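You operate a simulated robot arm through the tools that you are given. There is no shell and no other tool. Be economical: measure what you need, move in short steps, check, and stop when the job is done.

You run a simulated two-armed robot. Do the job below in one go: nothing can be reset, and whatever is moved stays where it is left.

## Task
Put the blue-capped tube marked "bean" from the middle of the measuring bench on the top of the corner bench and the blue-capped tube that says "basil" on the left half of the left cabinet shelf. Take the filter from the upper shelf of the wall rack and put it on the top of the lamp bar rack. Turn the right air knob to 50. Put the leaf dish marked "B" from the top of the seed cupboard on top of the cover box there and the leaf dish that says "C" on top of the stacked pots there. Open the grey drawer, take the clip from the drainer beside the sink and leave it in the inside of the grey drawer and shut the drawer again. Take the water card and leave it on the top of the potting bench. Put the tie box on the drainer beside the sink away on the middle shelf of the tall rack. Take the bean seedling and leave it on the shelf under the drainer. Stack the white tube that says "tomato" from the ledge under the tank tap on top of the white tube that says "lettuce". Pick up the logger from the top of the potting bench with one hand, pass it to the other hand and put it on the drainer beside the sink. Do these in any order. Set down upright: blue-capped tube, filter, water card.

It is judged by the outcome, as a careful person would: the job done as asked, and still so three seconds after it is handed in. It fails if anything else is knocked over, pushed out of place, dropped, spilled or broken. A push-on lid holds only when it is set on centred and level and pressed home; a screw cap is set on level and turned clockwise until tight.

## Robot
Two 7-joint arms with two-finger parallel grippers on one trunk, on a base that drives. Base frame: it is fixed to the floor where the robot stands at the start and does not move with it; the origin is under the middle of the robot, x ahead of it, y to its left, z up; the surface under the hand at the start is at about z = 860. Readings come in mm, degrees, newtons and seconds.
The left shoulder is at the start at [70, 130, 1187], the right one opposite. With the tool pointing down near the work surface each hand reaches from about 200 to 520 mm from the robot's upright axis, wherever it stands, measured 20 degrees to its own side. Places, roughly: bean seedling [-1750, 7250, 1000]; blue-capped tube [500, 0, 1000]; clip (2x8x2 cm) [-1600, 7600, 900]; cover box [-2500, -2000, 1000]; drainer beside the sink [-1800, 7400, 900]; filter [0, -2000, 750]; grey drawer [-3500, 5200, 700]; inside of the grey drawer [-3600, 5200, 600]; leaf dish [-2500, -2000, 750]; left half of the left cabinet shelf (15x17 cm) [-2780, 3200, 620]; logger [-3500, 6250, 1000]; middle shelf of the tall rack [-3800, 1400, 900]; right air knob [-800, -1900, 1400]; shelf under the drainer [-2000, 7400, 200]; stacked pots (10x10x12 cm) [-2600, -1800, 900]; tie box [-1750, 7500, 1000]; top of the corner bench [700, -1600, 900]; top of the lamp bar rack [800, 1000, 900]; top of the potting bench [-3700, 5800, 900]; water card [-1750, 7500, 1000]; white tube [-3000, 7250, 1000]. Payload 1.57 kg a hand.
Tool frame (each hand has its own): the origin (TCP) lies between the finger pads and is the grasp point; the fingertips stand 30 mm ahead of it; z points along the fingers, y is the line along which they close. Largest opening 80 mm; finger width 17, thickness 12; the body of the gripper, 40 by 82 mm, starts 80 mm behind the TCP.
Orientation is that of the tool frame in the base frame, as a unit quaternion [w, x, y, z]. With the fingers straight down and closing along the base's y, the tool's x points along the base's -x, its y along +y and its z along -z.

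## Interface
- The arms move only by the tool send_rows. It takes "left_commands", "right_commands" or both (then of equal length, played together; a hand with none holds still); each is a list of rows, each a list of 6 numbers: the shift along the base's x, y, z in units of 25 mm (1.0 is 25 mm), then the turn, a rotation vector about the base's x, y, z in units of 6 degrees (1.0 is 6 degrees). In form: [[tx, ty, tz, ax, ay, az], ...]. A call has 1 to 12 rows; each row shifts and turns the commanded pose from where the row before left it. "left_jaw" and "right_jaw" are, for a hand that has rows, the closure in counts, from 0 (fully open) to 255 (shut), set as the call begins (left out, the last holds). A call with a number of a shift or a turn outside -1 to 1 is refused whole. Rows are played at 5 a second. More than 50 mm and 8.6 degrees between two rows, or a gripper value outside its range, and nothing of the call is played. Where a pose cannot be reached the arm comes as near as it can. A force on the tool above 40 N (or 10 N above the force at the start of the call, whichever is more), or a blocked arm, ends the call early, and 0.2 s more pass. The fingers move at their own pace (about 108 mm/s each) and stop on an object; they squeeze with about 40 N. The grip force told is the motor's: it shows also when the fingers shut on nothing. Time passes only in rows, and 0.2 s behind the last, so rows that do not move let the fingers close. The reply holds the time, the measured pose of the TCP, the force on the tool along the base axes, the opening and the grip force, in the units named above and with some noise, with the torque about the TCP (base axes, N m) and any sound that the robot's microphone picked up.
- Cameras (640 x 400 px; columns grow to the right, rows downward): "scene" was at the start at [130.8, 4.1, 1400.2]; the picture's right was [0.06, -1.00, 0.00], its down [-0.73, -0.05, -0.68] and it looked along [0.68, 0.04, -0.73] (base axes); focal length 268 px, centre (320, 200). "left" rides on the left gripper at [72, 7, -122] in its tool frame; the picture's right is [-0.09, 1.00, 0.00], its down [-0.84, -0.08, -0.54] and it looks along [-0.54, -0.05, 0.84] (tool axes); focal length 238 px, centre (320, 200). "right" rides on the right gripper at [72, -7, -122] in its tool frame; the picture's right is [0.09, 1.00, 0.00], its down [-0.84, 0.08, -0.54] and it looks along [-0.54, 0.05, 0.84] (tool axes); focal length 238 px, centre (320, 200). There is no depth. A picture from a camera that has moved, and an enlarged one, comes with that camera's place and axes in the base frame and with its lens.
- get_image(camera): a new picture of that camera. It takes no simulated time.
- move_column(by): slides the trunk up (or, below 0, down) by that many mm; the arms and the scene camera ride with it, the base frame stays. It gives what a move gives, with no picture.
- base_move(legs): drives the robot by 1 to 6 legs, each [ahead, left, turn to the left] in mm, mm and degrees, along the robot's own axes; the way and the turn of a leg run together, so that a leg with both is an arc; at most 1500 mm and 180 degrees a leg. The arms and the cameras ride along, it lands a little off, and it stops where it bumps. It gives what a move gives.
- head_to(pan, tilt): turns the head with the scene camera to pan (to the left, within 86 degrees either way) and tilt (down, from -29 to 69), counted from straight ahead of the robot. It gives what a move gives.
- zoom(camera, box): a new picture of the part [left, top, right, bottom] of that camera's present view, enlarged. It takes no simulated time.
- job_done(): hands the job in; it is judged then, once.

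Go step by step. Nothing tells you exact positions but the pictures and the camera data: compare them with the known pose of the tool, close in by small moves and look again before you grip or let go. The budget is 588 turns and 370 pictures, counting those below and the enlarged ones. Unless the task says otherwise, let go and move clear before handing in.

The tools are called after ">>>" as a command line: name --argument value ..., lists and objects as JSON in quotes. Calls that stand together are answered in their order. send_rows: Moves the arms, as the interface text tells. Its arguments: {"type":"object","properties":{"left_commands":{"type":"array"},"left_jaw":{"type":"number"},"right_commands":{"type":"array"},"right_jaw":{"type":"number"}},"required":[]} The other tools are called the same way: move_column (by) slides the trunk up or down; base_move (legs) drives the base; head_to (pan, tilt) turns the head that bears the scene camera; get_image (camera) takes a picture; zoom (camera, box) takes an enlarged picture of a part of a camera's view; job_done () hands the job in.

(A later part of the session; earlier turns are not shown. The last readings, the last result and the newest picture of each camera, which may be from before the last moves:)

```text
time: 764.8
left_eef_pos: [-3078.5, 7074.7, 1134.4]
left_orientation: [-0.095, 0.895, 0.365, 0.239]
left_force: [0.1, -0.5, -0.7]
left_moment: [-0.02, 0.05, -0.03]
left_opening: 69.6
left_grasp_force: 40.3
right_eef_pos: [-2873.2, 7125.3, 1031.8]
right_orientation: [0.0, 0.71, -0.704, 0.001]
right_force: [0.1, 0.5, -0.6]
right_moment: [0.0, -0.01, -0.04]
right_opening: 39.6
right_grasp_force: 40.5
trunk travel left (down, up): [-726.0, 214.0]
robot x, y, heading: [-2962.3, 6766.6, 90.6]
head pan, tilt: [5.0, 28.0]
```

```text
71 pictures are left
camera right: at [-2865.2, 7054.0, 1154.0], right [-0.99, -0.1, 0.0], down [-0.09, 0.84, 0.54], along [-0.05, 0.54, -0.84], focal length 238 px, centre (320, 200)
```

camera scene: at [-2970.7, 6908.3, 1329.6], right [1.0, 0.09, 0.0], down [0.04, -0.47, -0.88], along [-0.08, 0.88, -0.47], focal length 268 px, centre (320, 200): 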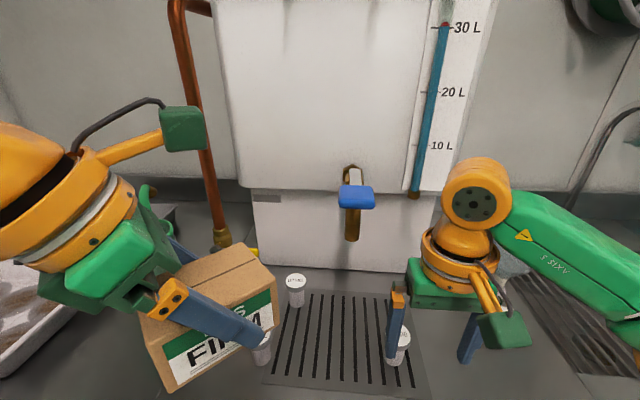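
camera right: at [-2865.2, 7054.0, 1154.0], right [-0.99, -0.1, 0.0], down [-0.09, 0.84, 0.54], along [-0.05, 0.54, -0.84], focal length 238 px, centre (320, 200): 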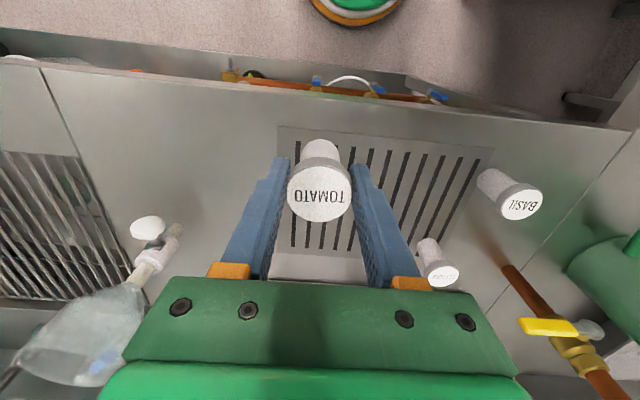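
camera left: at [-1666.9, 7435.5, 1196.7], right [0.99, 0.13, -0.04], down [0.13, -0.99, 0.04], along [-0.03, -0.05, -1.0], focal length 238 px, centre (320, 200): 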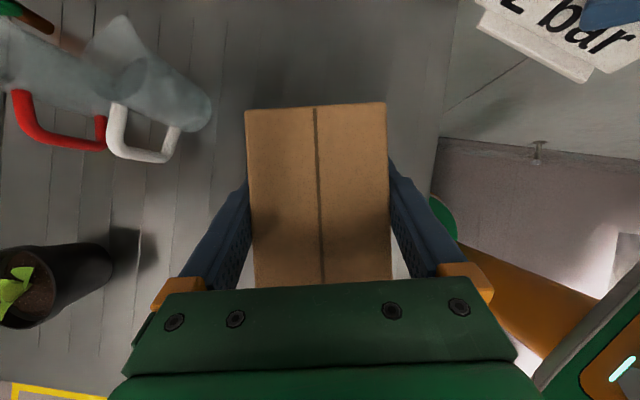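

>>> base_move --legs '[[0, 100, 0]]'

>>> send_rows --right_commands '[[-0.8, 0, 0, 0, 0, 0], [-0.8, 0, 0, 0, 0, 0], [-0.8, 0, 0, 0, 0, 0], [-0.6, 0, 0, 0, 0, 0], [0, 1, 0, 0, 0, 0], [0, 1, 0, 0, 0, 0], [0, 1, 0, 0, 0, 0], [0, 0, 0, 0, 0, 0]]'

>>> get_image --camera "right"

>>> get_image --camera "scene"

```text
time: 766.0
left_eef_pos: [-3176.4, 7074.2, 1133.4]
left_orientation: [-0.096, 0.895, 0.365, 0.237]
left_force: [0.2, -0.4, -0.7]
left_moment: [0.02, -0.03, 0.01]
left_opening: 69.5
left_grasp_force: 39.8
right_eef_pos: [-2969.5, 7124.3, 1032.3]
right_orientation: [0.001, 0.709, -0.705, 0.0]
right_force: [0.7, -0.1, -0.4]
right_moment: [-0.03, -0.03, 0.0]
right_opening: 39.5
right_grasp_force: 40.4
trunk travel left (down, up): [-726.0, 214.0]
robot x, y, heading: [-3061.7, 6768.1, 90.1]
head pan, tilt: [5.0, 28.0]
```

```text
time: 767.8
left_eef_pos: [-3179.1, 7075.0, 1135.1]
left_orientation: [-0.095, 0.894, 0.366, 0.239]
left_force: [0.1, 0.7, -0.1]
left_moment: [0.0, -0.01, 0.0]
left_opening: 69.4
left_grasp_force: 40.3
right_eef_pos: [-3046.9, 7195.9, 1031.8]
right_orientation: [-0.001, 0.711, -0.704, 0.002]
right_force: [0.3, 0.2, -0.1]
right_moment: [-0.03, 0.01, 0.03]
right_opening: 39.4
right_grasp_force: 40.0
right hand out of reach, approached as far as the arm can: row 7
trunk travel left (down, up): [-726.0, 214.0]
robot x, y, heading: [-3061.8, 6769.7, 90.0]
head pan, tilt: [5.0, 28.0]
```

```text
70 pictures are left
camera right: at [-3039.2, 7124.9, 1153.5], right [-0.99, -0.1, 0.0], down [-0.09, 0.84, 0.54], along [-0.05, 0.54, -0.84], focal length 238 px, centre (320, 200)
```

right: 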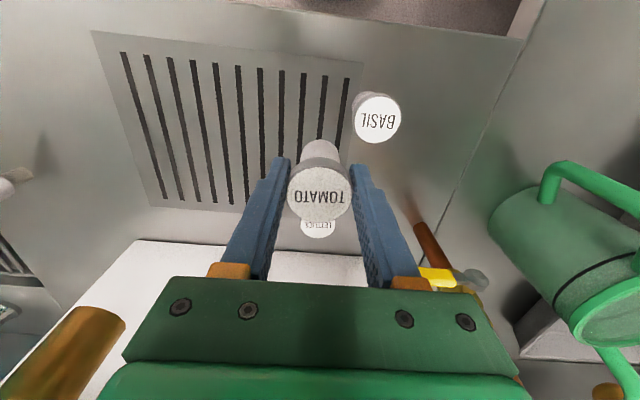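

```text
69 pictures are left
camera scene: at [-3070.2, 6908.8, 1329.5], right [1.0, 0.09, 0.0], down [0.04, -0.47, -0.88], along [-0.08, 0.88, -0.47], focal length 268 px, centre (320, 200)
```

scene: 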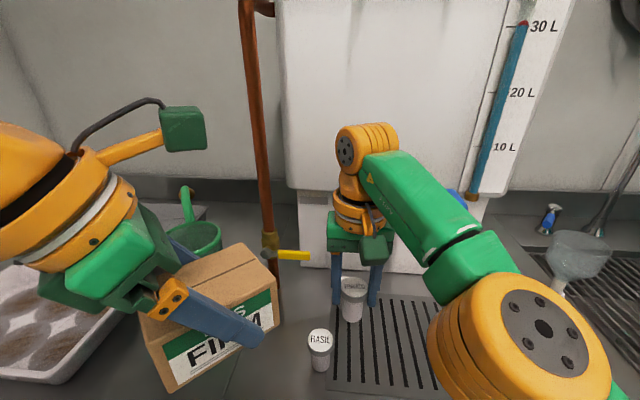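

>>> base_move --legs '[[68, 0, 0]]'

>>> get_image --camera "right"

```text
time: 768.8
left_eef_pos: [-3178.4, 7141.9, 1134.7]
left_orientation: [-0.097, 0.894, 0.365, 0.24]
left_force: [0.6, 0.4, -1.1]
left_moment: [0.04, -0.01, 0.01]
left_opening: 69.2
left_grasp_force: 40.4
right_eef_pos: [-3045.7, 7263.4, 1032.6]
right_orientation: [0.0, 0.71, -0.704, 0.0]
right_force: [0.1, -1.1, -1.1]
right_moment: [0.0, 0.01, 0.0]
right_opening: 39.4
right_grasp_force: 40.2
trunk travel left (down, up): [-726.0, 214.0]
robot x, y, heading: [-3061.0, 6837.3, 90.3]
head pan, tilt: [5.0, 28.0]
```

```text
68 pictures are left
camera right: at [-3038.9, 7192.5, 1153.6], right [-0.99, -0.1, 0.0], down [-0.08, 0.84, 0.54], along [-0.05, 0.54, -0.84], focal length 238 px, centre (320, 200)
```

right: 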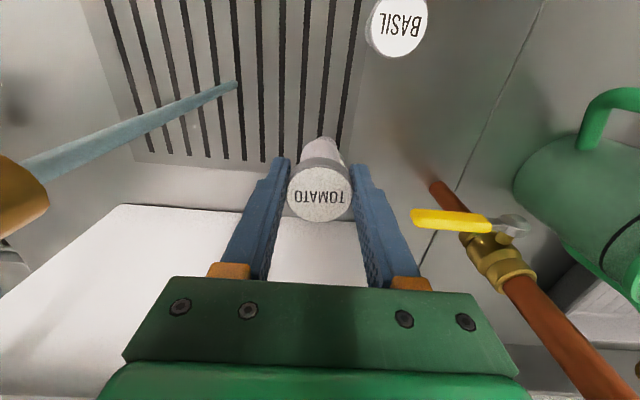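

A pale blue stream seems to come from the tap; I must check whether my arm moved the lever.

>>> get_image --camera "scene"

```text
67 pictures are left
camera scene: at [-3070.3, 6976.2, 1329.5], right [1.0, 0.09, 0.0], down [0.04, -0.47, -0.88], along [-0.08, 0.88, -0.47], focal length 268 px, centre (320, 200)
```

scene: 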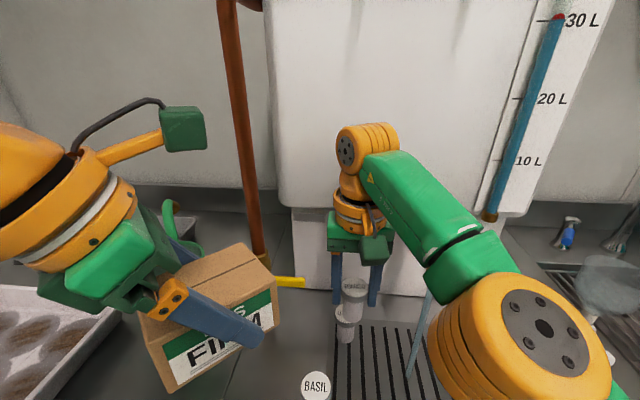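

My forearm opened the tap lever. I back out at once and look at the lever.

>>> base_move --legs '[[-150, 0, 0]]'

>>> get_image --camera "scene"

```text
time: 770.1
left_eef_pos: [-3177.9, 6996.0, 1132.7]
left_orientation: [-0.094, 0.895, 0.366, 0.239]
left_force: [-0.7, -0.3, 0.4]
left_moment: [-0.03, -0.04, 0.01]
left_opening: 69.2
left_grasp_force: 40.3
right_eef_pos: [-3045.7, 7118.1, 1030.3]
right_orientation: [0.001, 0.709, -0.705, 0.001]
right_force: [-1.1, -0.1, -0.4]
right_moment: [0.02, 0.02, 0.0]
right_opening: 39.7
right_grasp_force: 39.7
trunk travel left (down, up): [-726.0, 214.0]
robot x, y, heading: [-3061.0, 6691.1, 90.0]
head pan, tilt: [5.0, 28.0]
```

```text
66 pictures are left
camera scene: at [-3070.2, 6830.5, 1329.1], right [1.0, 0.09, 0.0], down [0.04, -0.47, -0.88], along [-0.08, 0.88, -0.47], focal length 268 px, centre (320, 200)
```

scene: 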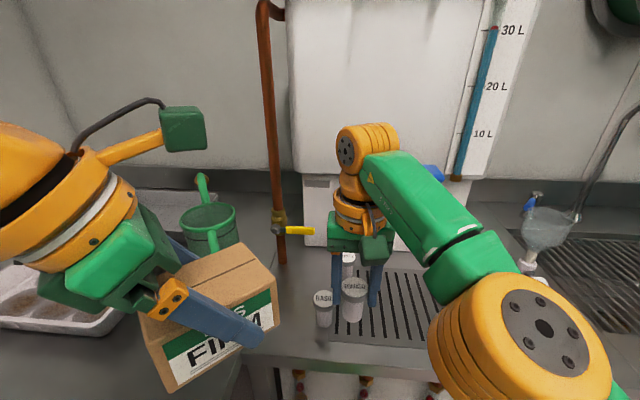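

>>> zoom --camera "scene" --box '[370, 140, 490, 340]'

```text
2.00 times, centred on (430, 240) of scene
camera zoom: at [-3070.2, 6830.5, 1329.1], right [1.0, 0.09, 0.0], down [0.04, -0.47, -0.88], along [-0.08, 0.88, -0.47], focal length 536 px, centre (100, 120)
```

zoom: 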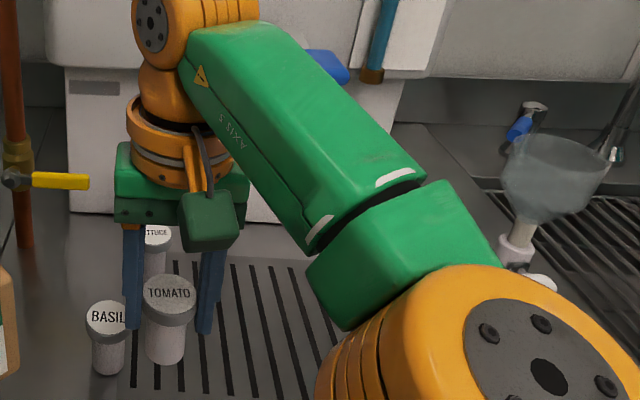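

The stream seems to have stopped once I backed off. I raise the trunk so the forearm can pass above the tap, and check the lever.

>>> move_column --by 200

>>> send_rows --right_commands '[[0, -0.4, -1, 0, 0, 0], [0, -0.4, -1, 0, 0, 0], [0, -0.4, -1, 0, 0, 0], [0, -0.4, -1, 0, 0, 0], [0, 0, -1, 0, 0, 0], [0, 0, -1, 0, 0, 0], [0, 0, -1, 0, 0, 0], [0, 0, -1, 0, 0, 0], [0, 0, 0, 0, 0, 0]]'

>>> head_to --pan -12 --tilt 38

>>> get_image --camera "scene"

```text
time: 772.3
left_eef_pos: [-3179.3, 6993.0, 1333.9]
left_orientation: [-0.096, 0.895, 0.365, 0.239]
left_force: [-0.3, 0.2, -0.5]
left_moment: [0.0, 0.0, 0.02]
left_opening: 69.0
left_grasp_force: 40.3
right_eef_pos: [-3046.9, 7116.1, 1230.4]
right_orientation: [0.0, 0.71, -0.705, 0.0]
right_force: [-0.1, 0.6, -0.7]
right_moment: [0.01, -0.02, -0.01]
right_opening: 39.7
right_grasp_force: 40.4
trunk travel left (down, up): [-926.0, 14.0]
robot x, y, heading: [-3058.5, 6682.6, 90.2]
head pan, tilt: [5.0, 28.0]
```

```text
time: 774.3
left_eef_pos: [-3178.3, 6993.8, 1334.4]
left_orientation: [-0.096, 0.895, 0.365, 0.239]
left_force: [0.5, 0.6, -0.2]
left_moment: [0.01, -0.03, -0.01]
left_opening: 69.5
left_grasp_force: 39.8
right_eef_pos: [-3046.2, 7075.2, 1030.2]
right_orientation: [0.0, 0.71, -0.704, 0.0]
right_force: [-0.2, 0.3, -0.3]
right_moment: [-0.02, 0.01, 0.01]
right_opening: 40.1
right_grasp_force: 39.5
trunk travel left (down, up): [-926.0, 14.0]
robot x, y, heading: [-3062.4, 6688.4, 90.5]
head pan, tilt: [5.0, 28.0]
```

```text
time: 775.1
left_eef_pos: [-3178.0, 6993.4, 1333.9]
left_orientation: [-0.096, 0.895, 0.365, 0.239]
left_force: [-0.7, 0.3, -0.9]
left_moment: [-0.03, -0.02, 0.02]
left_opening: 69.3
left_grasp_force: 40.0
right_eef_pos: [-3047.3, 7075.7, 1030.6]
right_orientation: [0.0, 0.71, -0.704, 0.0]
right_force: [0.5, -0.9, -0.6]
right_moment: [-0.02, 0.0, 0.01]
right_opening: 39.6
right_grasp_force: 40.0
trunk travel left (down, up): [-926.0, 14.0]
robot x, y, heading: [-3061.6, 6688.4, 90.2]
head pan, tilt: [-12.0, 38.0]
```

```text
64 pictures are left
camera scene: at [-3044.2, 6821.3, 1514.0], right [0.98, -0.2, 0.0], down [-0.13, -0.6, -0.79], along [0.16, 0.77, -0.62], focal length 268 px, centre (320, 200)
```

scene: 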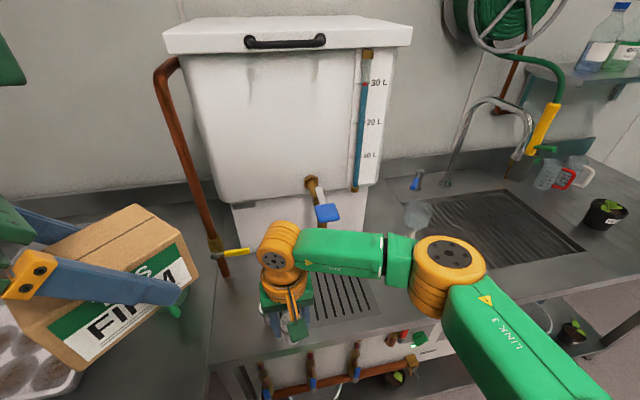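

>>> zoom --camera "scene" --box '[280, 160, 380, 250]'

```text
4.44 times, centred on (330, 205) of scene
camera zoom: at [-3044.2, 6821.3, 1514.0], right [0.98, -0.2, 0.0], down [-0.13, -0.6, -0.79], along [0.16, 0.77, -0.62], focal length 1191 px, centre (276, 178)
```

zoom: 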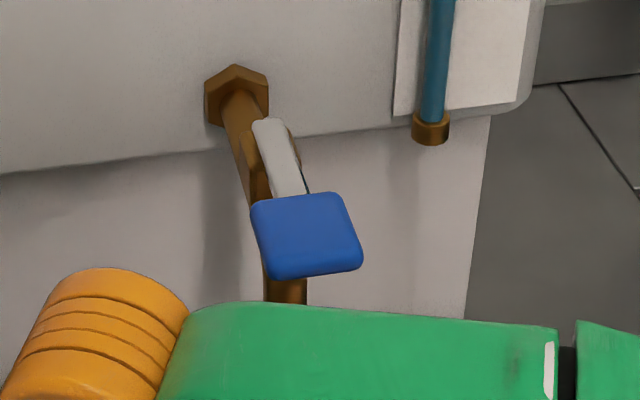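

The lever is a self-closing paddle and the flow has stopped. To avoid touching it again I'll stack with the left hand later, so I put the tomato tube back near its place on the ledge for now.

>>> send_rows --right_commands '[[0.9, 0, 0, 0, 0, 0], [0.9, 0, 0, 0, 0, 0], [0.9, 0, 0, 0, 0, 0], [0.3, 0, 0, 0, 0, 0], [0, 0, 0, 0, 0, 0]]'

>>> base_move --legs '[[0, -110, 0], [85, 0, 0]]'

>>> get_image --camera "right"

```text
time: 776.3
left_eef_pos: [-3178.2, 6992.9, 1334.4]
left_orientation: [-0.095, 0.895, 0.365, 0.239]
left_force: [0.4, -0.3, -1.7]
left_moment: [0.02, -0.02, 0.03]
left_opening: 69.3
left_grasp_force: 40.2
right_eef_pos: [-2970.2, 7075.7, 1031.4]
right_orientation: [-0.001, 0.71, -0.705, 0.0]
right_force: [0.4, 0.5, -0.2]
right_moment: [0.01, -0.03, -0.04]
right_opening: 39.3
right_grasp_force: 40.1
trunk travel left (down, up): [-926.0, 14.0]
robot x, y, heading: [-3060.3, 6685.2, 90.3]
head pan, tilt: [-12.0, 38.0]
```

```text
time: 778.2
left_eef_pos: [-3071.5, 7067.8, 1337.2]
left_orientation: [-0.1, 0.894, 0.364, 0.242]
left_force: [0.0, -0.9, -0.8]
left_moment: [0.07, -0.05, 0.01]
left_opening: 69.2
left_grasp_force: 39.7
right_eef_pos: [-2864.7, 7152.8, 1034.2]
right_orientation: [-0.003, 0.71, -0.704, -0.002]
right_force: [-0.3, -0.1, 0.3]
right_moment: [0.06, -0.02, -0.02]
right_opening: 39.4
right_grasp_force: 39.7
trunk travel left (down, up): [-926.0, 14.0]
robot x, y, heading: [-2955.1, 6776.5, 90.3]
head pan, tilt: [-12.0, 38.0]
```

```text
62 pictures are left
camera right: at [-2856.4, 7080.3, 1156.4], right [-0.99, -0.1, 0.0], down [-0.09, 0.83, 0.55], along [-0.05, 0.55, -0.84], focal length 238 px, centre (320, 200)
```

right: 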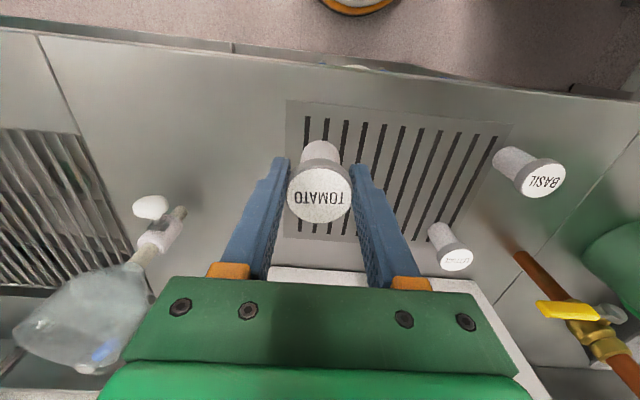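

>>> send_rows --right_commands '[[0, 0.3, -1, 0, 0, 0], [0, 0.3, -1, 0, 0, 0], [0, 0, -1, 0, 0, 0], [0, 0, -0.5, 0, 0, 0], [0, 0, -0.12, 0, 0, 0], [0, 0, 0, 0, 0, 0]]'

>>> send_rows --right_commands '[[0, 0, -0.12, 0, 0, 0], [0, 0, 0, 0, 0, 0]]'

```text
time: 779.6
left_eef_pos: [-3069.8, 7075.2, 1335.6]
left_orientation: [-0.096, 0.895, 0.365, 0.239]
left_force: [0.5, -0.5, -0.7]
left_moment: [0.01, -0.01, -0.01]
left_opening: 69.6
left_grasp_force: 40.0
right_eef_pos: [-2863.4, 7173.7, 941.5]
right_orientation: [-0.001, 0.71, -0.704, -0.001]
right_force: [0.6, 0.9, 11.7]
right_moment: [0.12, -0.14, 0.01]
right_opening: 40.0
right_grasp_force: 40.3
trunk travel left (down, up): [-926.0, 14.0]
robot x, y, heading: [-2953.9, 6772.5, 90.5]
head pan, tilt: [-12.0, 38.0]
```

```text
time: 780.2
left_eef_pos: [-3071.9, 7072.7, 1335.2]
left_orientation: [-0.097, 0.894, 0.366, 0.241]
left_force: [-1.0, 0.1, -1.2]
left_moment: [0.02, -0.04, 0.01]
left_opening: 69.5
left_grasp_force: 40.2
right_eef_pos: [-2864.2, 7172.4, 942.3]
right_orientation: [-0.003, 0.71, -0.704, -0.002]
right_force: [1.3, 6.8, 34.7]
right_moment: [0.5, 0.0, -0.01]
right_opening: 40.0
right_grasp_force: 39.5
trunk travel left (down, up): [-926.0, 14.0]
robot x, y, heading: [-2955.2, 6770.0, 90.5]
head pan, tilt: [-12.0, 38.0]
```

>>> send_rows --right_commands '[[0, 0, 0.12, 0, 0, 0], [0, 0, 0, 0, 0, 0], [0, 0, 0, 0, 0, 0]]' --right_jaw 0

>>> send_rows --right_commands '[[0, 0, 1, 0, 0, 0], [0, 0, 1, 0, 0, 0], [0, 0, 1, 0, 0, 0], [0, -0.5, 1, 0, 0, 0], [0, -0.5, 0, 0, 0, 0], [0, 0, 0, 0, 0, 0]]'

>>> get_image --camera "right"

```text
time: 781.0
left_eef_pos: [-3068.6, 7075.8, 1334.0]
left_orientation: [-0.096, 0.894, 0.365, 0.239]
left_force: [1.0, -0.2, -0.5]
left_moment: [-0.01, 0.0, -0.01]
left_opening: 69.2
left_grasp_force: 39.3
right_eef_pos: [-2862.4, 7174.8, 941.4]
right_orientation: [0.0, 0.711, -0.704, 0.0]
right_force: [0.2, 0.2, 0.2]
right_moment: [0.0, -0.04, -0.09]
right_opening: 80.0
right_grasp_force: 0.0
trunk travel left (down, up): [-926.0, 14.0]
robot x, y, heading: [-2948.5, 6774.0, 90.4]
head pan, tilt: [-12.0, 38.0]
```

```text
time: 782.4
left_eef_pos: [-3069.0, 7078.4, 1333.9]
left_orientation: [-0.096, 0.895, 0.365, 0.238]
left_force: [0.0, -0.2, -1.6]
left_moment: [0.02, 0.01, -0.01]
left_opening: 69.4
left_grasp_force: 40.3
right_eef_pos: [-2862.7, 7150.3, 1041.0]
right_orientation: [0.0, 0.71, -0.704, 0.0]
right_force: [-0.1, -0.3, -0.3]
right_moment: [0.0, 0.0, -0.01]
right_opening: 79.9
right_grasp_force: 0.0
trunk travel left (down, up): [-926.0, 14.0]
robot x, y, heading: [-2953.7, 6771.6, 90.1]
head pan, tilt: [-12.0, 38.0]
```

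```text
61 pictures are left
camera right: at [-2854.7, 7078.8, 1163.3], right [-0.99, -0.1, 0.0], down [-0.09, 0.84, 0.54], along [-0.05, 0.54, -0.84], focal length 238 px, centre (320, 200)
```

right: 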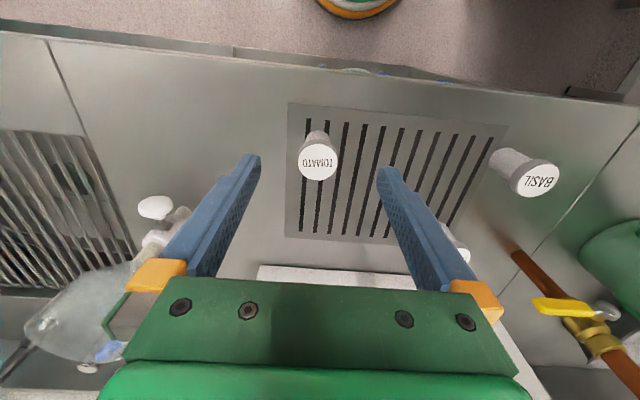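

The tomato tube stands again. Now I take the tie box to the tall rack.

>>> base_move --legs '[[-650, 0, 0], [0, -630, 0], [-1500, 0, 0], [-1500, 0, 0], [-1500, 0, 0], [0, 0, 90]]'

>>> move_column --by -150

>>> head_to --pan 10 --tilt 15

>>> get_image --camera "scene"

```text
time: 801.6
left_eef_pos: [-2402.1, 3667.0, 1330.2]
left_orientation: [-0.092, 0.895, 0.369, 0.235]
left_force: [0.6, 0.3, -1.5]
left_moment: [0.04, 0.04, 0.02]
left_opening: 69.1
left_grasp_force: 39.8
right_eef_pos: [-2197.9, 3739.0, 1036.9]
right_orientation: [0.004, 0.713, -0.701, 0.001]
right_force: [-0.8, 1.0, 0.6]
right_moment: [-0.02, -0.01, 0.02]
right_opening: 79.8
right_grasp_force: 0.0
trunk travel left (down, up): [-926.0, 14.0]
robot x, y, heading: [-2292.7, 3351.4, 90.6]
head pan, tilt: [-12.0, 38.0]
stopped in leg 4: the robot was blocked; the commanded pose is now the measured one
```

```text
time: 803.4
left_eef_pos: [-2394.2, 3663.8, 1182.0]
left_orientation: [-0.096, 0.894, 0.37, 0.232]
left_force: [0.4, 0.6, -0.8]
left_moment: [0.0, -0.02, 0.0]
left_opening: 69.3
left_grasp_force: 40.5
right_eef_pos: [-2192.4, 3735.3, 886.6]
right_orientation: [0.007, 0.713, -0.701, -0.002]
right_force: [-1.1, 0.1, 0.4]
right_moment: [-0.03, 0.0, 0.0]
right_opening: 80.0
right_grasp_force: 0.0
trunk travel left (down, up): [-776.0, 164.0]
robot x, y, heading: [-2288.6, 3352.0, 90.8]
head pan, tilt: [-12.0, 38.0]
```

```text
time: 804.2
left_eef_pos: [-2394.9, 3663.4, 1182.5]
left_orientation: [-0.095, 0.895, 0.368, 0.232]
left_force: [0.3, 0.2, -1.8]
left_moment: [0.01, -0.03, -0.01]
left_opening: 69.2
left_grasp_force: 40.5
right_eef_pos: [-2191.3, 3734.0, 886.9]
right_orientation: [0.007, 0.712, -0.702, -0.002]
right_force: [0.6, 0.2, 0.3]
right_moment: [0.0, 0.0, 0.0]
right_opening: 80.2
right_grasp_force: 0.1
trunk travel left (down, up): [-776.0, 164.0]
robot x, y, heading: [-2291.9, 3349.4, 90.7]
head pan, tilt: [10.0, 15.0]
```

```text
60 pictures are left
camera scene: at [-2290.8, 3500.9, 1399.5], right [0.98, 0.18, -0.01], down [0.04, -0.26, -0.96], along [-0.18, 0.95, -0.26], focal length 268 px, centre (320, 200)
```

scene: 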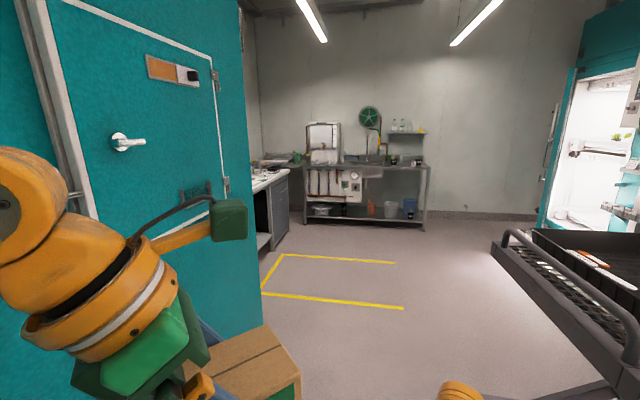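

The left elbow met something on the cabinet side. I move right, away from it, and look.

>>> base_move --legs '[[0, -220, 0]]'

>>> head_to --pan 84 --tilt 10

>>> get_image --camera "scene"

```text
time: 805.9
left_eef_pos: [-2191.9, 3658.9, 1184.4]
left_orientation: [-0.096, 0.892, 0.37, 0.24]
left_force: [-0.2, 1.0, -0.3]
left_moment: [0.0, 0.02, -0.05]
left_opening: 69.0
left_grasp_force: 39.8
right_eef_pos: [-1984.0, 3732.0, 891.9]
right_orientation: [-0.001, 0.713, -0.701, 0.001]
right_force: [0.2, 0.5, 0.0]
right_moment: [0.03, -0.01, -0.03]
right_opening: 80.0
right_grasp_force: 0.0
trunk travel left (down, up): [-776.0, 164.0]
robot x, y, heading: [-2072.1, 3350.6, 90.6]
head pan, tilt: [10.0, 15.0]
```

```text
time: 807.4
left_eef_pos: [-2188.0, 3658.5, 1184.5]
left_orientation: [-0.096, 0.893, 0.37, 0.238]
left_force: [-0.2, -0.2, -1.3]
left_moment: [0.0, -0.02, 0.01]
left_opening: 69.4
left_grasp_force: 39.5
right_eef_pos: [-1982.1, 3732.2, 889.9]
right_orientation: [0.0, 0.713, -0.701, 0.0]
right_force: [-0.2, 0.2, 1.0]
right_moment: [0.0, -0.01, 0.01]
right_opening: 80.1
right_grasp_force: 0.0
trunk travel left (down, up): [-776.0, 164.0]
robot x, y, heading: [-2070.1, 3351.2, 90.9]
head pan, tilt: [84.0, 10.0]
```

```text
59 pictures are left
camera scene: at [-2161.9, 3411.6, 1408.6], right [0.09, 1.0, 0.0], down [0.17, -0.02, -0.98], along [-0.98, 0.09, -0.17], focal length 268 px, centre (320, 200)
```

scene: 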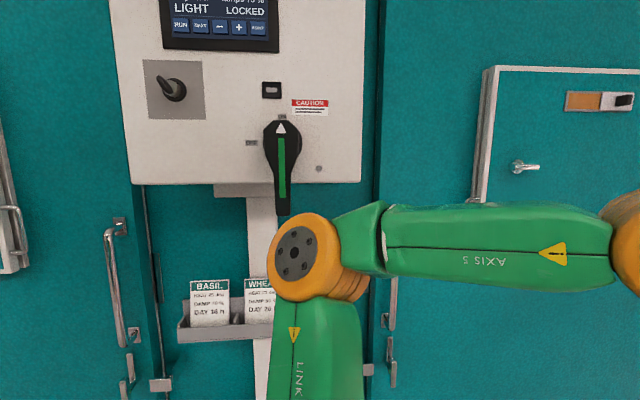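

The switch and cards look undisturbed. I continue down the room, keeping farther from the cabinet.

>>> base_move --legs '[[0, -150, 0], [-1500, 0, 0], [-300, 0, 0], [0, 0, 89], [500, 0, 0]]'

>>> head_to --pan 0 --tilt 15

>>> get_image --camera "scene"

```text
time: 823.8
left_eef_pos: [-2699.6, 1433.4, 1183.5]
left_orientation: [-0.237, 0.374, 0.891, 0.101]
left_force: [0.0, -0.1, -1.0]
left_moment: [-0.02, 0.05, 0.0]
left_opening: 69.3
left_grasp_force: 40.6
right_eef_pos: [-2771.2, 1640.5, 891.5]
right_orientation: [0.0, 1.0, 0.004, -0.001]
right_force: [0.4, 0.7, -0.3]
right_moment: [0.0, -0.02, 0.0]
right_opening: 79.8
right_grasp_force: 0.0
trunk travel left (down, up): [-776.0, 164.0]
robot x, y, heading: [-2395.7, 1552.5, -179.8]
head pan, tilt: [84.0, 10.0]
```

```text
time: 825.4
left_eef_pos: [-2701.0, 1432.3, 1184.0]
left_orientation: [-0.236, 0.375, 0.89, 0.102]
left_force: [-0.3, 0.4, -0.9]
left_moment: [0.02, 0.02, -0.01]
left_opening: 69.5
left_grasp_force: 39.9
right_eef_pos: [-2772.4, 1640.0, 890.9]
right_orientation: [0.0, 1.0, 0.003, 0.001]
right_force: [0.2, 0.7, -0.2]
right_moment: [-0.01, -0.01, 0.0]
right_opening: 79.7
right_grasp_force: 0.0
trunk travel left (down, up): [-776.0, 164.0]
robot x, y, heading: [-2397.8, 1550.1, -180.0]
head pan, tilt: [0.0, 15.0]
```

```text
58 pictures are left
camera scene: at [-2537.6, 1546.9, 1400.5], right [0.0, 1.0, 0.0], down [0.26, 0.0, -0.97], along [-0.97, 0.0, -0.26], focal length 268 px, centre (320, 200)
```

scene: 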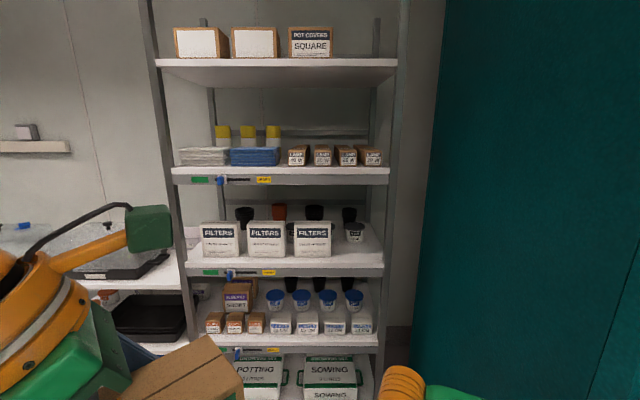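

The middle (third) shelf has free space at its right end, beside the FILTERS boxes. I yaw the box straight and approach.

>>> send_rows --left_commands '[[-0.3, 0.5, 0, 0, 0, 1], [-0.3, 0.5, 0, 0, 0, 1], [-0.3, 0.5, 0, 0, 0, 1], [-0.3, 0.5, 0, 0, 0, 1], [-0.3, 0.5, 0, 0, 0, 1], [-0.3, 0.5, 0, 0, 0, 1], [-0.3, 0.5, 0, 0, 0, 1], [-0.3, 0.5, 0, 0, 0, 0.7], [0, 0.5, 0, 0, 0, 0], [0, 0.5, 0, 0, 0, 0]]'

>>> move_column --by -150

>>> base_move --legs '[[0, -65, 0], [300, 0, 0]]'

>>> get_image --camera "scene"

```text
time: 827.6
left_eef_pos: [-2760.4, 1440.2, 1194.4]
left_orientation: [-0.258, 0.019, 0.966, 0.009]
left_force: [-1.0, -0.2, -0.1]
left_moment: [-0.01, -0.01, 0.02]
left_opening: 69.5
left_grasp_force: 39.8
left hand out of reach, approached as far as the arm can: row 5, 6, 7, 8, 10
right_eef_pos: [-2772.0, 1640.3, 890.6]
right_orientation: [0.0, 1.0, 0.003, 0.0]
right_force: [0.0, -0.7, 0.4]
right_moment: [0.02, -0.01, -0.02]
right_opening: 80.4
right_grasp_force: 0.1
trunk travel left (down, up): [-776.0, 164.0]
robot x, y, heading: [-2395.3, 1549.5, -179.7]
head pan, tilt: [0.0, 15.0]
```

```text
time: 829.3
left_eef_pos: [-2760.9, 1439.0, 1044.2]
left_orientation: [-0.258, 0.02, 0.966, 0.008]
left_force: [-0.5, 0.2, -0.6]
left_moment: [0.02, 0.0, 0.02]
left_opening: 69.4
left_grasp_force: 40.1
right_eef_pos: [-2772.2, 1640.3, 740.9]
right_orientation: [0.0, 1.0, 0.003, 0.0]
right_force: [-0.1, 0.7, 0.5]
right_moment: [0.04, 0.0, 0.01]
right_opening: 79.8
right_grasp_force: 0.0
trunk travel left (down, up): [-626.0, 314.0]
robot x, y, heading: [-2395.3, 1546.2, -180.0]
head pan, tilt: [0.0, 15.0]
```

```text
time: 832.0
left_eef_pos: [-3058.3, 1504.3, 1044.8]
left_orientation: [-0.257, 0.02, 0.966, 0.009]
left_force: [-0.4, -0.1, -1.3]
left_moment: [0.04, -0.01, 0.01]
left_opening: 69.4
left_grasp_force: 40.3
right_eef_pos: [-3070.5, 1704.1, 741.2]
right_orientation: [0.0, 1.0, 0.002, 0.0]
right_force: [0.0, -0.7, 0.1]
right_moment: [0.03, -0.01, 0.0]
right_opening: 79.8
right_grasp_force: 0.0
trunk travel left (down, up): [-626.0, 314.0]
robot x, y, heading: [-2695.8, 1611.6, -179.8]
head pan, tilt: [0.0, 15.0]
```

```text
57 pictures are left
camera scene: at [-2835.5, 1611.5, 1250.6], right [0.0, 1.0, 0.0], down [0.26, 0.0, -0.97], along [-0.97, 0.0, -0.26], focal length 268 px, centre (320, 200)
```

scene: 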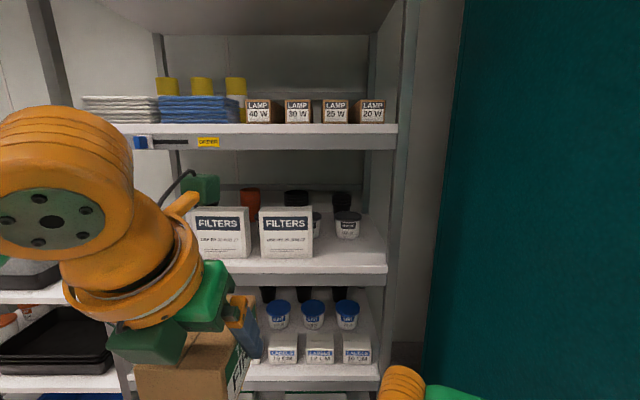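

The middle shelf is at z≈873 with its front at x≈-3527. I drive up and move the box into the free right part.

>>> send_rows --right_commands '[[0.8, -0.3, 0, 0, 0, 0], [0.8, -0.3, 0, 0, 0, 0], [0.8, -0.3, 0, 0, 0, 0], [0.8, -0.3, 0, 0, 0, 0], [0, 0, 0, 0, 0, 0]]'

>>> base_move --legs '[[0, -30, 0], [370, 0, 0]]'

>>> send_rows --left_commands '[[0, 0.8, -0.4, 0, 0, 0], [0, 0.8, -0.4, 0, 0, 0], [0, 0.8, -0.4, 0, 0, 0], [0, 0.8, -0.4, 0, 0, 0], [0, 0.8, -0.4, 0, 0, 0], [0, 0.8, -0.4, 0, 0, 0], [0, 0.8, -0.4, 0, 0, 0], [0, 0.8, 0, 0, 0, 0], [0, 0, 0, 0, 0, 0]]'

>>> get_image --camera "scene"

>>> get_image --camera "left"

```text
time: 833.1
left_eef_pos: [-3059.7, 1502.7, 1044.5]
left_orientation: [-0.257, 0.02, 0.966, 0.009]
left_force: [-0.2, 0.0, 0.2]
left_moment: [0.05, 0.03, -0.01]
left_opening: 69.3
left_grasp_force: 39.7
right_eef_pos: [-2990.2, 1675.1, 741.6]
right_orientation: [0.0, 1.0, 0.002, -0.001]
right_force: [-0.3, 0.2, -0.6]
right_moment: [-0.02, 0.0, 0.0]
right_opening: 80.0
right_grasp_force: 0.1
trunk travel left (down, up): [-626.0, 314.0]
robot x, y, heading: [-2694.8, 1612.4, -180.0]
head pan, tilt: [0.0, 15.0]
```

```text
time: 836.0
left_eef_pos: [-3429.8, 1533.9, 1043.7]
left_orientation: [-0.258, 0.021, 0.966, 0.009]
left_force: [-0.3, 0.1, -0.9]
left_moment: [0.01, 0.01, -0.02]
left_opening: 69.4
left_grasp_force: 39.6
right_eef_pos: [-3362.2, 1704.0, 741.7]
right_orientation: [0.001, 1.0, 0.001, 0.0]
right_force: [0.2, -0.1, 0.0]
right_moment: [0.06, 0.02, -0.02]
right_opening: 79.8
right_grasp_force: 0.1
trunk travel left (down, up): [-626.0, 314.0]
robot x, y, heading: [-3063.1, 1644.1, 179.9]
head pan, tilt: [0.0, 15.0]
```

```text
time: 838.0
left_eef_pos: [-3434.9, 1541.8, 1025.7]
left_orientation: [-0.258, 0.021, 0.966, 0.009]
left_force: [1.0, 0.1, -1.6]
left_moment: [0.01, -0.05, 0.02]
left_opening: 69.3
left_grasp_force: 39.6
left hand out of reach, approached as far as the arm can: row 1, 2, 3, 4, 5, 6, 7, 8
right_eef_pos: [-3362.8, 1704.9, 741.0]
right_orientation: [0.0, 1.0, 0.002, 0.001]
right_force: [-0.3, 0.0, -0.3]
right_moment: [0.03, 0.04, -0.01]
right_opening: 80.0
right_grasp_force: 0.0
trunk travel left (down, up): [-626.0, 314.0]
robot x, y, heading: [-3063.2, 1643.1, 180.0]
head pan, tilt: [0.0, 15.0]
```

```text
56 pictures are left
camera scene: at [-3207.4, 1641.5, 1250.5], right [0.0, 1.0, 0.0], down [0.26, 0.0, -0.97], along [-0.97, 0.0, -0.26], focal length 268 px, centre (320, 200)
```

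scene: 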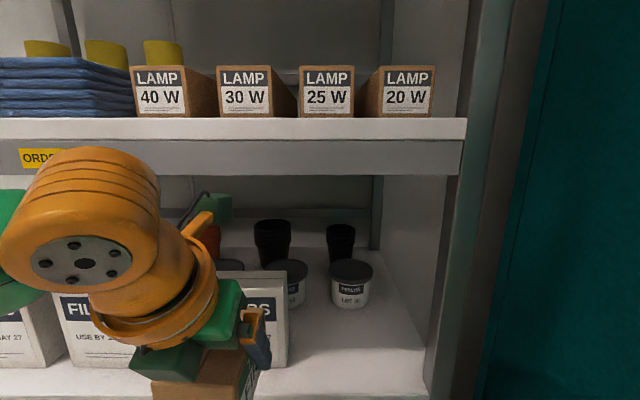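

```text
55 pictures are left
camera left: at [-3435.2, 1546.8, 1167.5], right [0.12, 0.99, -0.04], down [0.99, -0.12, 0.05], along [0.05, -0.05, -1.0], focal length 238 px, centre (320, 200)
```

left: 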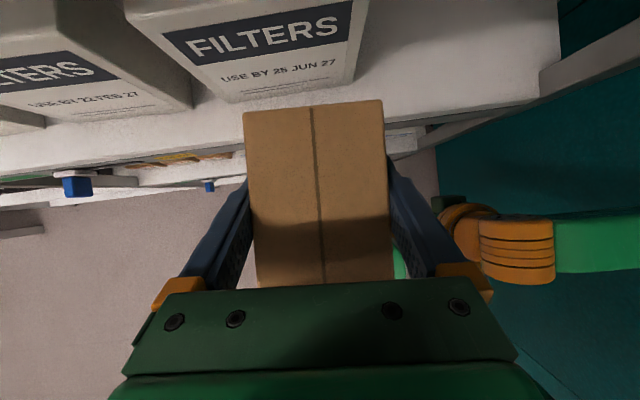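

The left arm can't swing further right here, so I tuck the right arm inward to let the base move right without nearing the teal cabinet.

>>> send_rows --right_commands '[[0.3, -0.8, -0.3, 0, 0, 0], [0.3, -0.8, -0.3, 0, 0, 0], [0.3, -0.8, -0.3, 0, 0, 0], [0, -0.8, -0.3, 0, 0, 0], [0, -0.8, -0.3, 0, 0, 0], [0, -0.8, -0.3, 0, 0, 0], [0, -0.8, 0, 0, 0, 0], [0, -0.8, 0, 0, 0, 0], [0, 0, 0, 0, 0, 0]]'

>>> head_to --pan -60 --tilt 45

>>> get_image --camera "scene"

```text
time: 840.0
left_eef_pos: [-3433.2, 1543.5, 1026.6]
left_orientation: [-0.257, 0.022, 0.966, 0.009]
left_force: [-0.3, 1.1, -0.9]
left_moment: [0.0, -0.01, 0.02]
left_opening: 69.3
left_grasp_force: 40.3
right_eef_pos: [-3339.7, 1544.4, 696.3]
right_orientation: [-0.001, 1.0, 0.002, 0.0]
right_force: [-0.4, 0.1, 0.7]
right_moment: [0.02, -0.02, 0.01]
right_opening: 80.0
right_grasp_force: 0.0
trunk travel left (down, up): [-626.0, 314.0]
robot x, y, heading: [-3065.5, 1642.0, 180.1]
head pan, tilt: [0.0, 15.0]
```

```text
time: 841.2
left_eef_pos: [-3434.3, 1540.7, 1025.3]
left_orientation: [-0.258, 0.021, 0.966, 0.009]
left_force: [-0.8, -0.2, -0.6]
left_moment: [0.0, -0.01, -0.01]
left_opening: 69.5
left_grasp_force: 39.5
right_eef_pos: [-3339.0, 1544.6, 696.2]
right_orientation: [0.0, 1.0, 0.002, 0.0]
right_force: [0.3, 0.1, -0.4]
right_moment: [-0.04, 0.02, 0.04]
right_opening: 80.0
right_grasp_force: 0.2
trunk travel left (down, up): [-626.0, 314.0]
robot x, y, heading: [-3066.4, 1644.3, 179.9]
head pan, tilt: [-60.0, 45.0]
```

```text
54 pictures are left
camera scene: at [-3154.7, 1711.8, 1203.7], right [0.87, 0.5, 0.0], down [0.35, -0.61, -0.71], along [-0.35, 0.61, -0.71], focal length 268 px, centre (320, 200)
```

scene: 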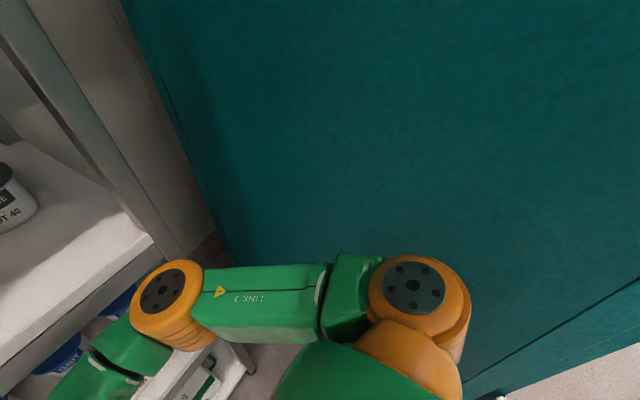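

There is room: the cabinet face is at y≈2125 and the right arm is tucked. I strafe right 165 mm.

>>> base_move --legs '[[0, -165, 0]]'

>>> head_to --pan 0 --tilt 25

>>> get_image --camera "scene"

>>> get_image --camera "left"

```text
time: 842.7
left_eef_pos: [-3432.7, 1704.9, 1025.1]
left_orientation: [-0.258, 0.021, 0.966, 0.012]
left_force: [-0.5, 0.4, -0.8]
left_moment: [0.0, -0.01, -0.01]
left_opening: 69.3
left_grasp_force: 40.4
right_eef_pos: [-3338.9, 1709.2, 696.6]
right_orientation: [-0.002, 1.0, 0.002, 0.0]
right_force: [-1.3, 0.7, 0.1]
right_moment: [-0.03, -0.02, 0.0]
right_opening: 79.8
right_grasp_force: 0.1
trunk travel left (down, up): [-626.0, 314.0]
robot x, y, heading: [-3060.7, 1809.0, 179.9]
head pan, tilt: [-60.0, 45.0]
```

```text
time: 844.0
left_eef_pos: [-3434.1, 1705.3, 1025.4]
left_orientation: [-0.259, 0.021, 0.966, 0.011]
left_force: [-0.1, -0.2, -0.9]
left_moment: [-0.01, 0.01, -0.02]
left_opening: 69.3
left_grasp_force: 40.1
right_eef_pos: [-3339.2, 1708.9, 695.6]
right_orientation: [-0.001, 1.0, 0.001, 0.0]
right_force: [0.2, 0.0, 0.2]
right_moment: [0.04, 0.0, -0.03]
right_opening: 80.2
right_grasp_force: 0.0
trunk travel left (down, up): [-626.0, 314.0]
robot x, y, heading: [-3061.6, 1807.3, 180.0]
head pan, tilt: [0.0, 25.0]
```

```text
53 pictures are left
camera scene: at [-3206.5, 1804.0, 1234.1], right [0.0, 1.0, 0.0], down [0.42, 0.0, -0.91], along [-0.91, 0.0, -0.42], focal length 268 px, centre (320, 200)
```

scene: 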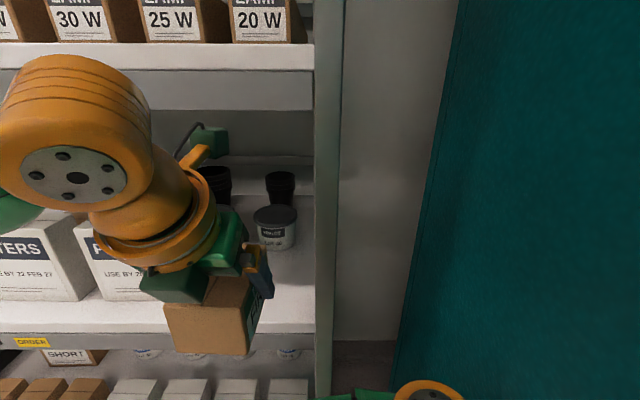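

```text
52 pictures are left
camera left: at [-3435.5, 1709.7, 1167.0], right [0.13, 0.99, -0.04], down [0.99, -0.12, 0.05], along [0.05, -0.04, -1.0], focal length 238 px, centre (320, 200)
```

left: 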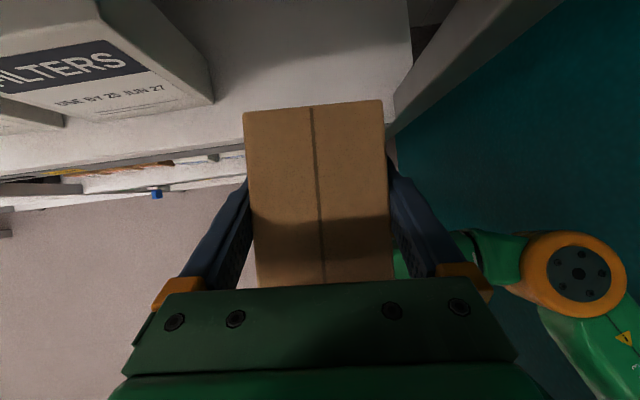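

>>> send_rows --right_commands '[[0.8, 0, 0, 0, 0, 0], [0.8, 0, 0, 0, 0, 0], [0.8, 0, 0, 0, 0, 0], [0, 0, 0, 0, 0, 0]]' --left_commands '[[-0.7, -0.1, -0.5, 0, 0, 0], [-0.7, -0.1, -0.5, 0, 0, 0], [-0.7, -0.1, -0.5, 0, 0, 0], [0, 0, 0, 0, 0, 0]]'

>>> base_move --legs '[[80, 0, 0]]'

>>> get_image --camera "left"

>>> get_image --camera "scene"

```text
time: 845.0
left_eef_pos: [-3485.7, 1698.6, 987.1]
left_orientation: [-0.258, 0.021, 0.966, 0.011]
left_force: [0.4, 0.1, -0.7]
left_moment: [0.01, 0.0, 0.04]
left_opening: 69.1
left_grasp_force: 40.5
right_eef_pos: [-3278.4, 1709.7, 696.3]
right_orientation: [-0.002, 1.0, 0.002, 0.0]
right_force: [-0.7, 0.0, -0.1]
right_moment: [0.07, 0.04, 0.01]
right_opening: 80.0
right_grasp_force: 0.0
trunk travel left (down, up): [-626.0, 314.0]
robot x, y, heading: [-3062.6, 1808.2, 179.9]
head pan, tilt: [0.0, 25.0]
```

```text
time: 846.1
left_eef_pos: [-3565.6, 1698.1, 988.5]
left_orientation: [-0.258, 0.02, 0.966, 0.011]
left_force: [-0.1, 0.8, -1.0]
left_moment: [0.0, 0.01, -0.01]
left_opening: 69.0
left_grasp_force: 40.6
right_eef_pos: [-3359.2, 1708.7, 695.6]
right_orientation: [-0.001, 1.0, 0.002, 0.001]
right_force: [0.3, -0.3, 0.4]
right_moment: [0.04, -0.01, 0.0]
right_opening: 80.2
right_grasp_force: 0.0
trunk travel left (down, up): [-626.0, 314.0]
robot x, y, heading: [-3144.0, 1806.9, 180.0]
head pan, tilt: [0.0, 25.0]
```

```text
51 pictures are left
camera left: at [-3566.9, 1702.3, 1128.9], right [0.13, 0.99, -0.03], down [0.99, -0.12, 0.05], along [0.05, -0.04, -1.0], focal length 238 px, centre (320, 200)
```

left: 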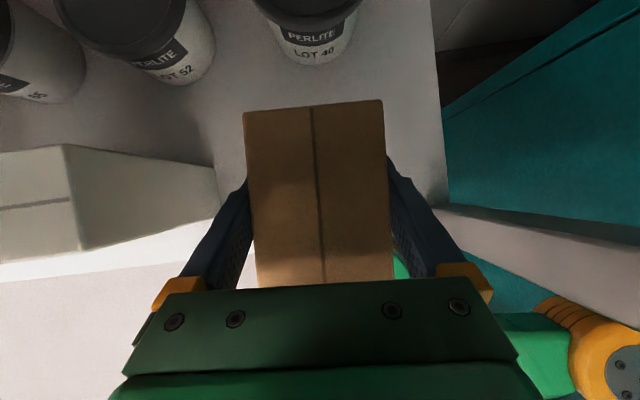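

```text
50 pictures are left
camera scene: at [-3286.1, 1804.0, 1234.2], right [0.0, 1.0, 0.0], down [0.42, 0.0, -0.91], along [-0.91, 0.0, -0.42], focal length 268 px, centre (320, 200)
```

scene: 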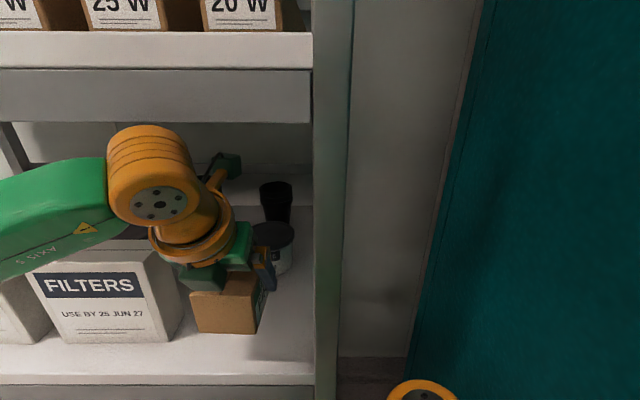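

>>> send_rows --left_commands '[[0, 0, -1, 0, 0, 0], [0, 0, -1, 0, 0, 0], [0, 0, -0.7, 0, 0, 0], [0, 0, 0, 0, 0, 0]]'

>>> get_image --camera "scene"

>>> send_rows --left_commands '[[0, 0, -0.2, 0, 0, 0], [0, 0, 0, 0, 0, 0]]'

>>> send_rows --left_commands '[[0, 0, -0.2, 0, 0, 0], [0, 0, 0, 0, 0, 0]]'

```text
time: 847.1
left_eef_pos: [-3565.6, 1699.5, 920.8]
left_orientation: [-0.257, 0.021, 0.966, 0.011]
left_force: [0.9, 0.8, -0.1]
left_moment: [0.02, 0.01, -0.01]
left_opening: 69.6
left_grasp_force: 39.8
right_eef_pos: [-3360.2, 1709.4, 696.0]
right_orientation: [-0.002, 1.0, 0.001, 0.0]
right_force: [-0.8, 0.3, -0.2]
right_moment: [0.02, 0.03, 0.02]
right_opening: 80.2
right_grasp_force: 0.1
trunk travel left (down, up): [-626.0, 314.0]
robot x, y, heading: [-3145.7, 1808.3, 180.2]
head pan, tilt: [0.0, 25.0]
```

```text
49 pictures are left
camera scene: at [-3286.0, 1804.0, 1234.1], right [0.0, 1.0, 0.0], down [0.42, 0.0, -0.91], along [-0.91, 0.0, -0.42], focal length 268 px, centre (320, 200)
```

scene: 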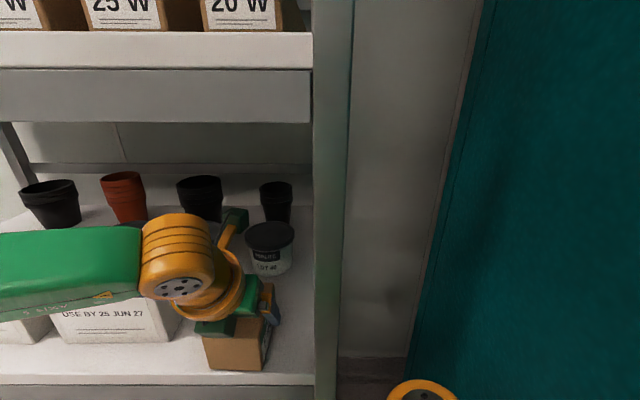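

```text
time: 847.7
left_eef_pos: [-3565.0, 1699.2, 915.9]
left_orientation: [-0.258, 0.021, 0.966, 0.012]
left_force: [0.5, -0.7, 6.4]
left_moment: [-0.22, 0.35, 0.01]
left_opening: 69.0
left_grasp_force: 40.1
right_eef_pos: [-3359.2, 1709.9, 695.6]
right_orientation: [-0.001, 1.0, 0.001, 0.001]
right_force: [0.3, -0.5, -0.5]
right_moment: [-0.01, -0.05, 0.0]
right_opening: 79.9
right_grasp_force: 0.1
trunk travel left (down, up): [-626.0, 314.0]
robot x, y, heading: [-3142.5, 1811.6, 179.9]
head pan, tilt: [0.0, 25.0]
```

```text
time: 848.3
left_eef_pos: [-3564.1, 1699.7, 912.6]
left_orientation: [-0.261, 0.021, 0.965, 0.012]
left_force: [-11.3, 2.2, 35.9]
left_moment: [-0.73, 0.21, 0.14]
left_opening: 69.8
left_grasp_force: 39.9
right_eef_pos: [-3357.9, 1710.0, 698.5]
right_orientation: [-0.001, 1.0, 0.002, -0.001]
right_force: [0.5, 0.7, -0.4]
right_moment: [0.01, -0.01, 0.02]
right_opening: 80.0
right_grasp_force: 0.0
trunk travel left (down, up): [-626.0, 314.0]
robot x, y, heading: [-3142.8, 1808.8, 180.1]
head pan, tilt: [0.0, 25.0]
```

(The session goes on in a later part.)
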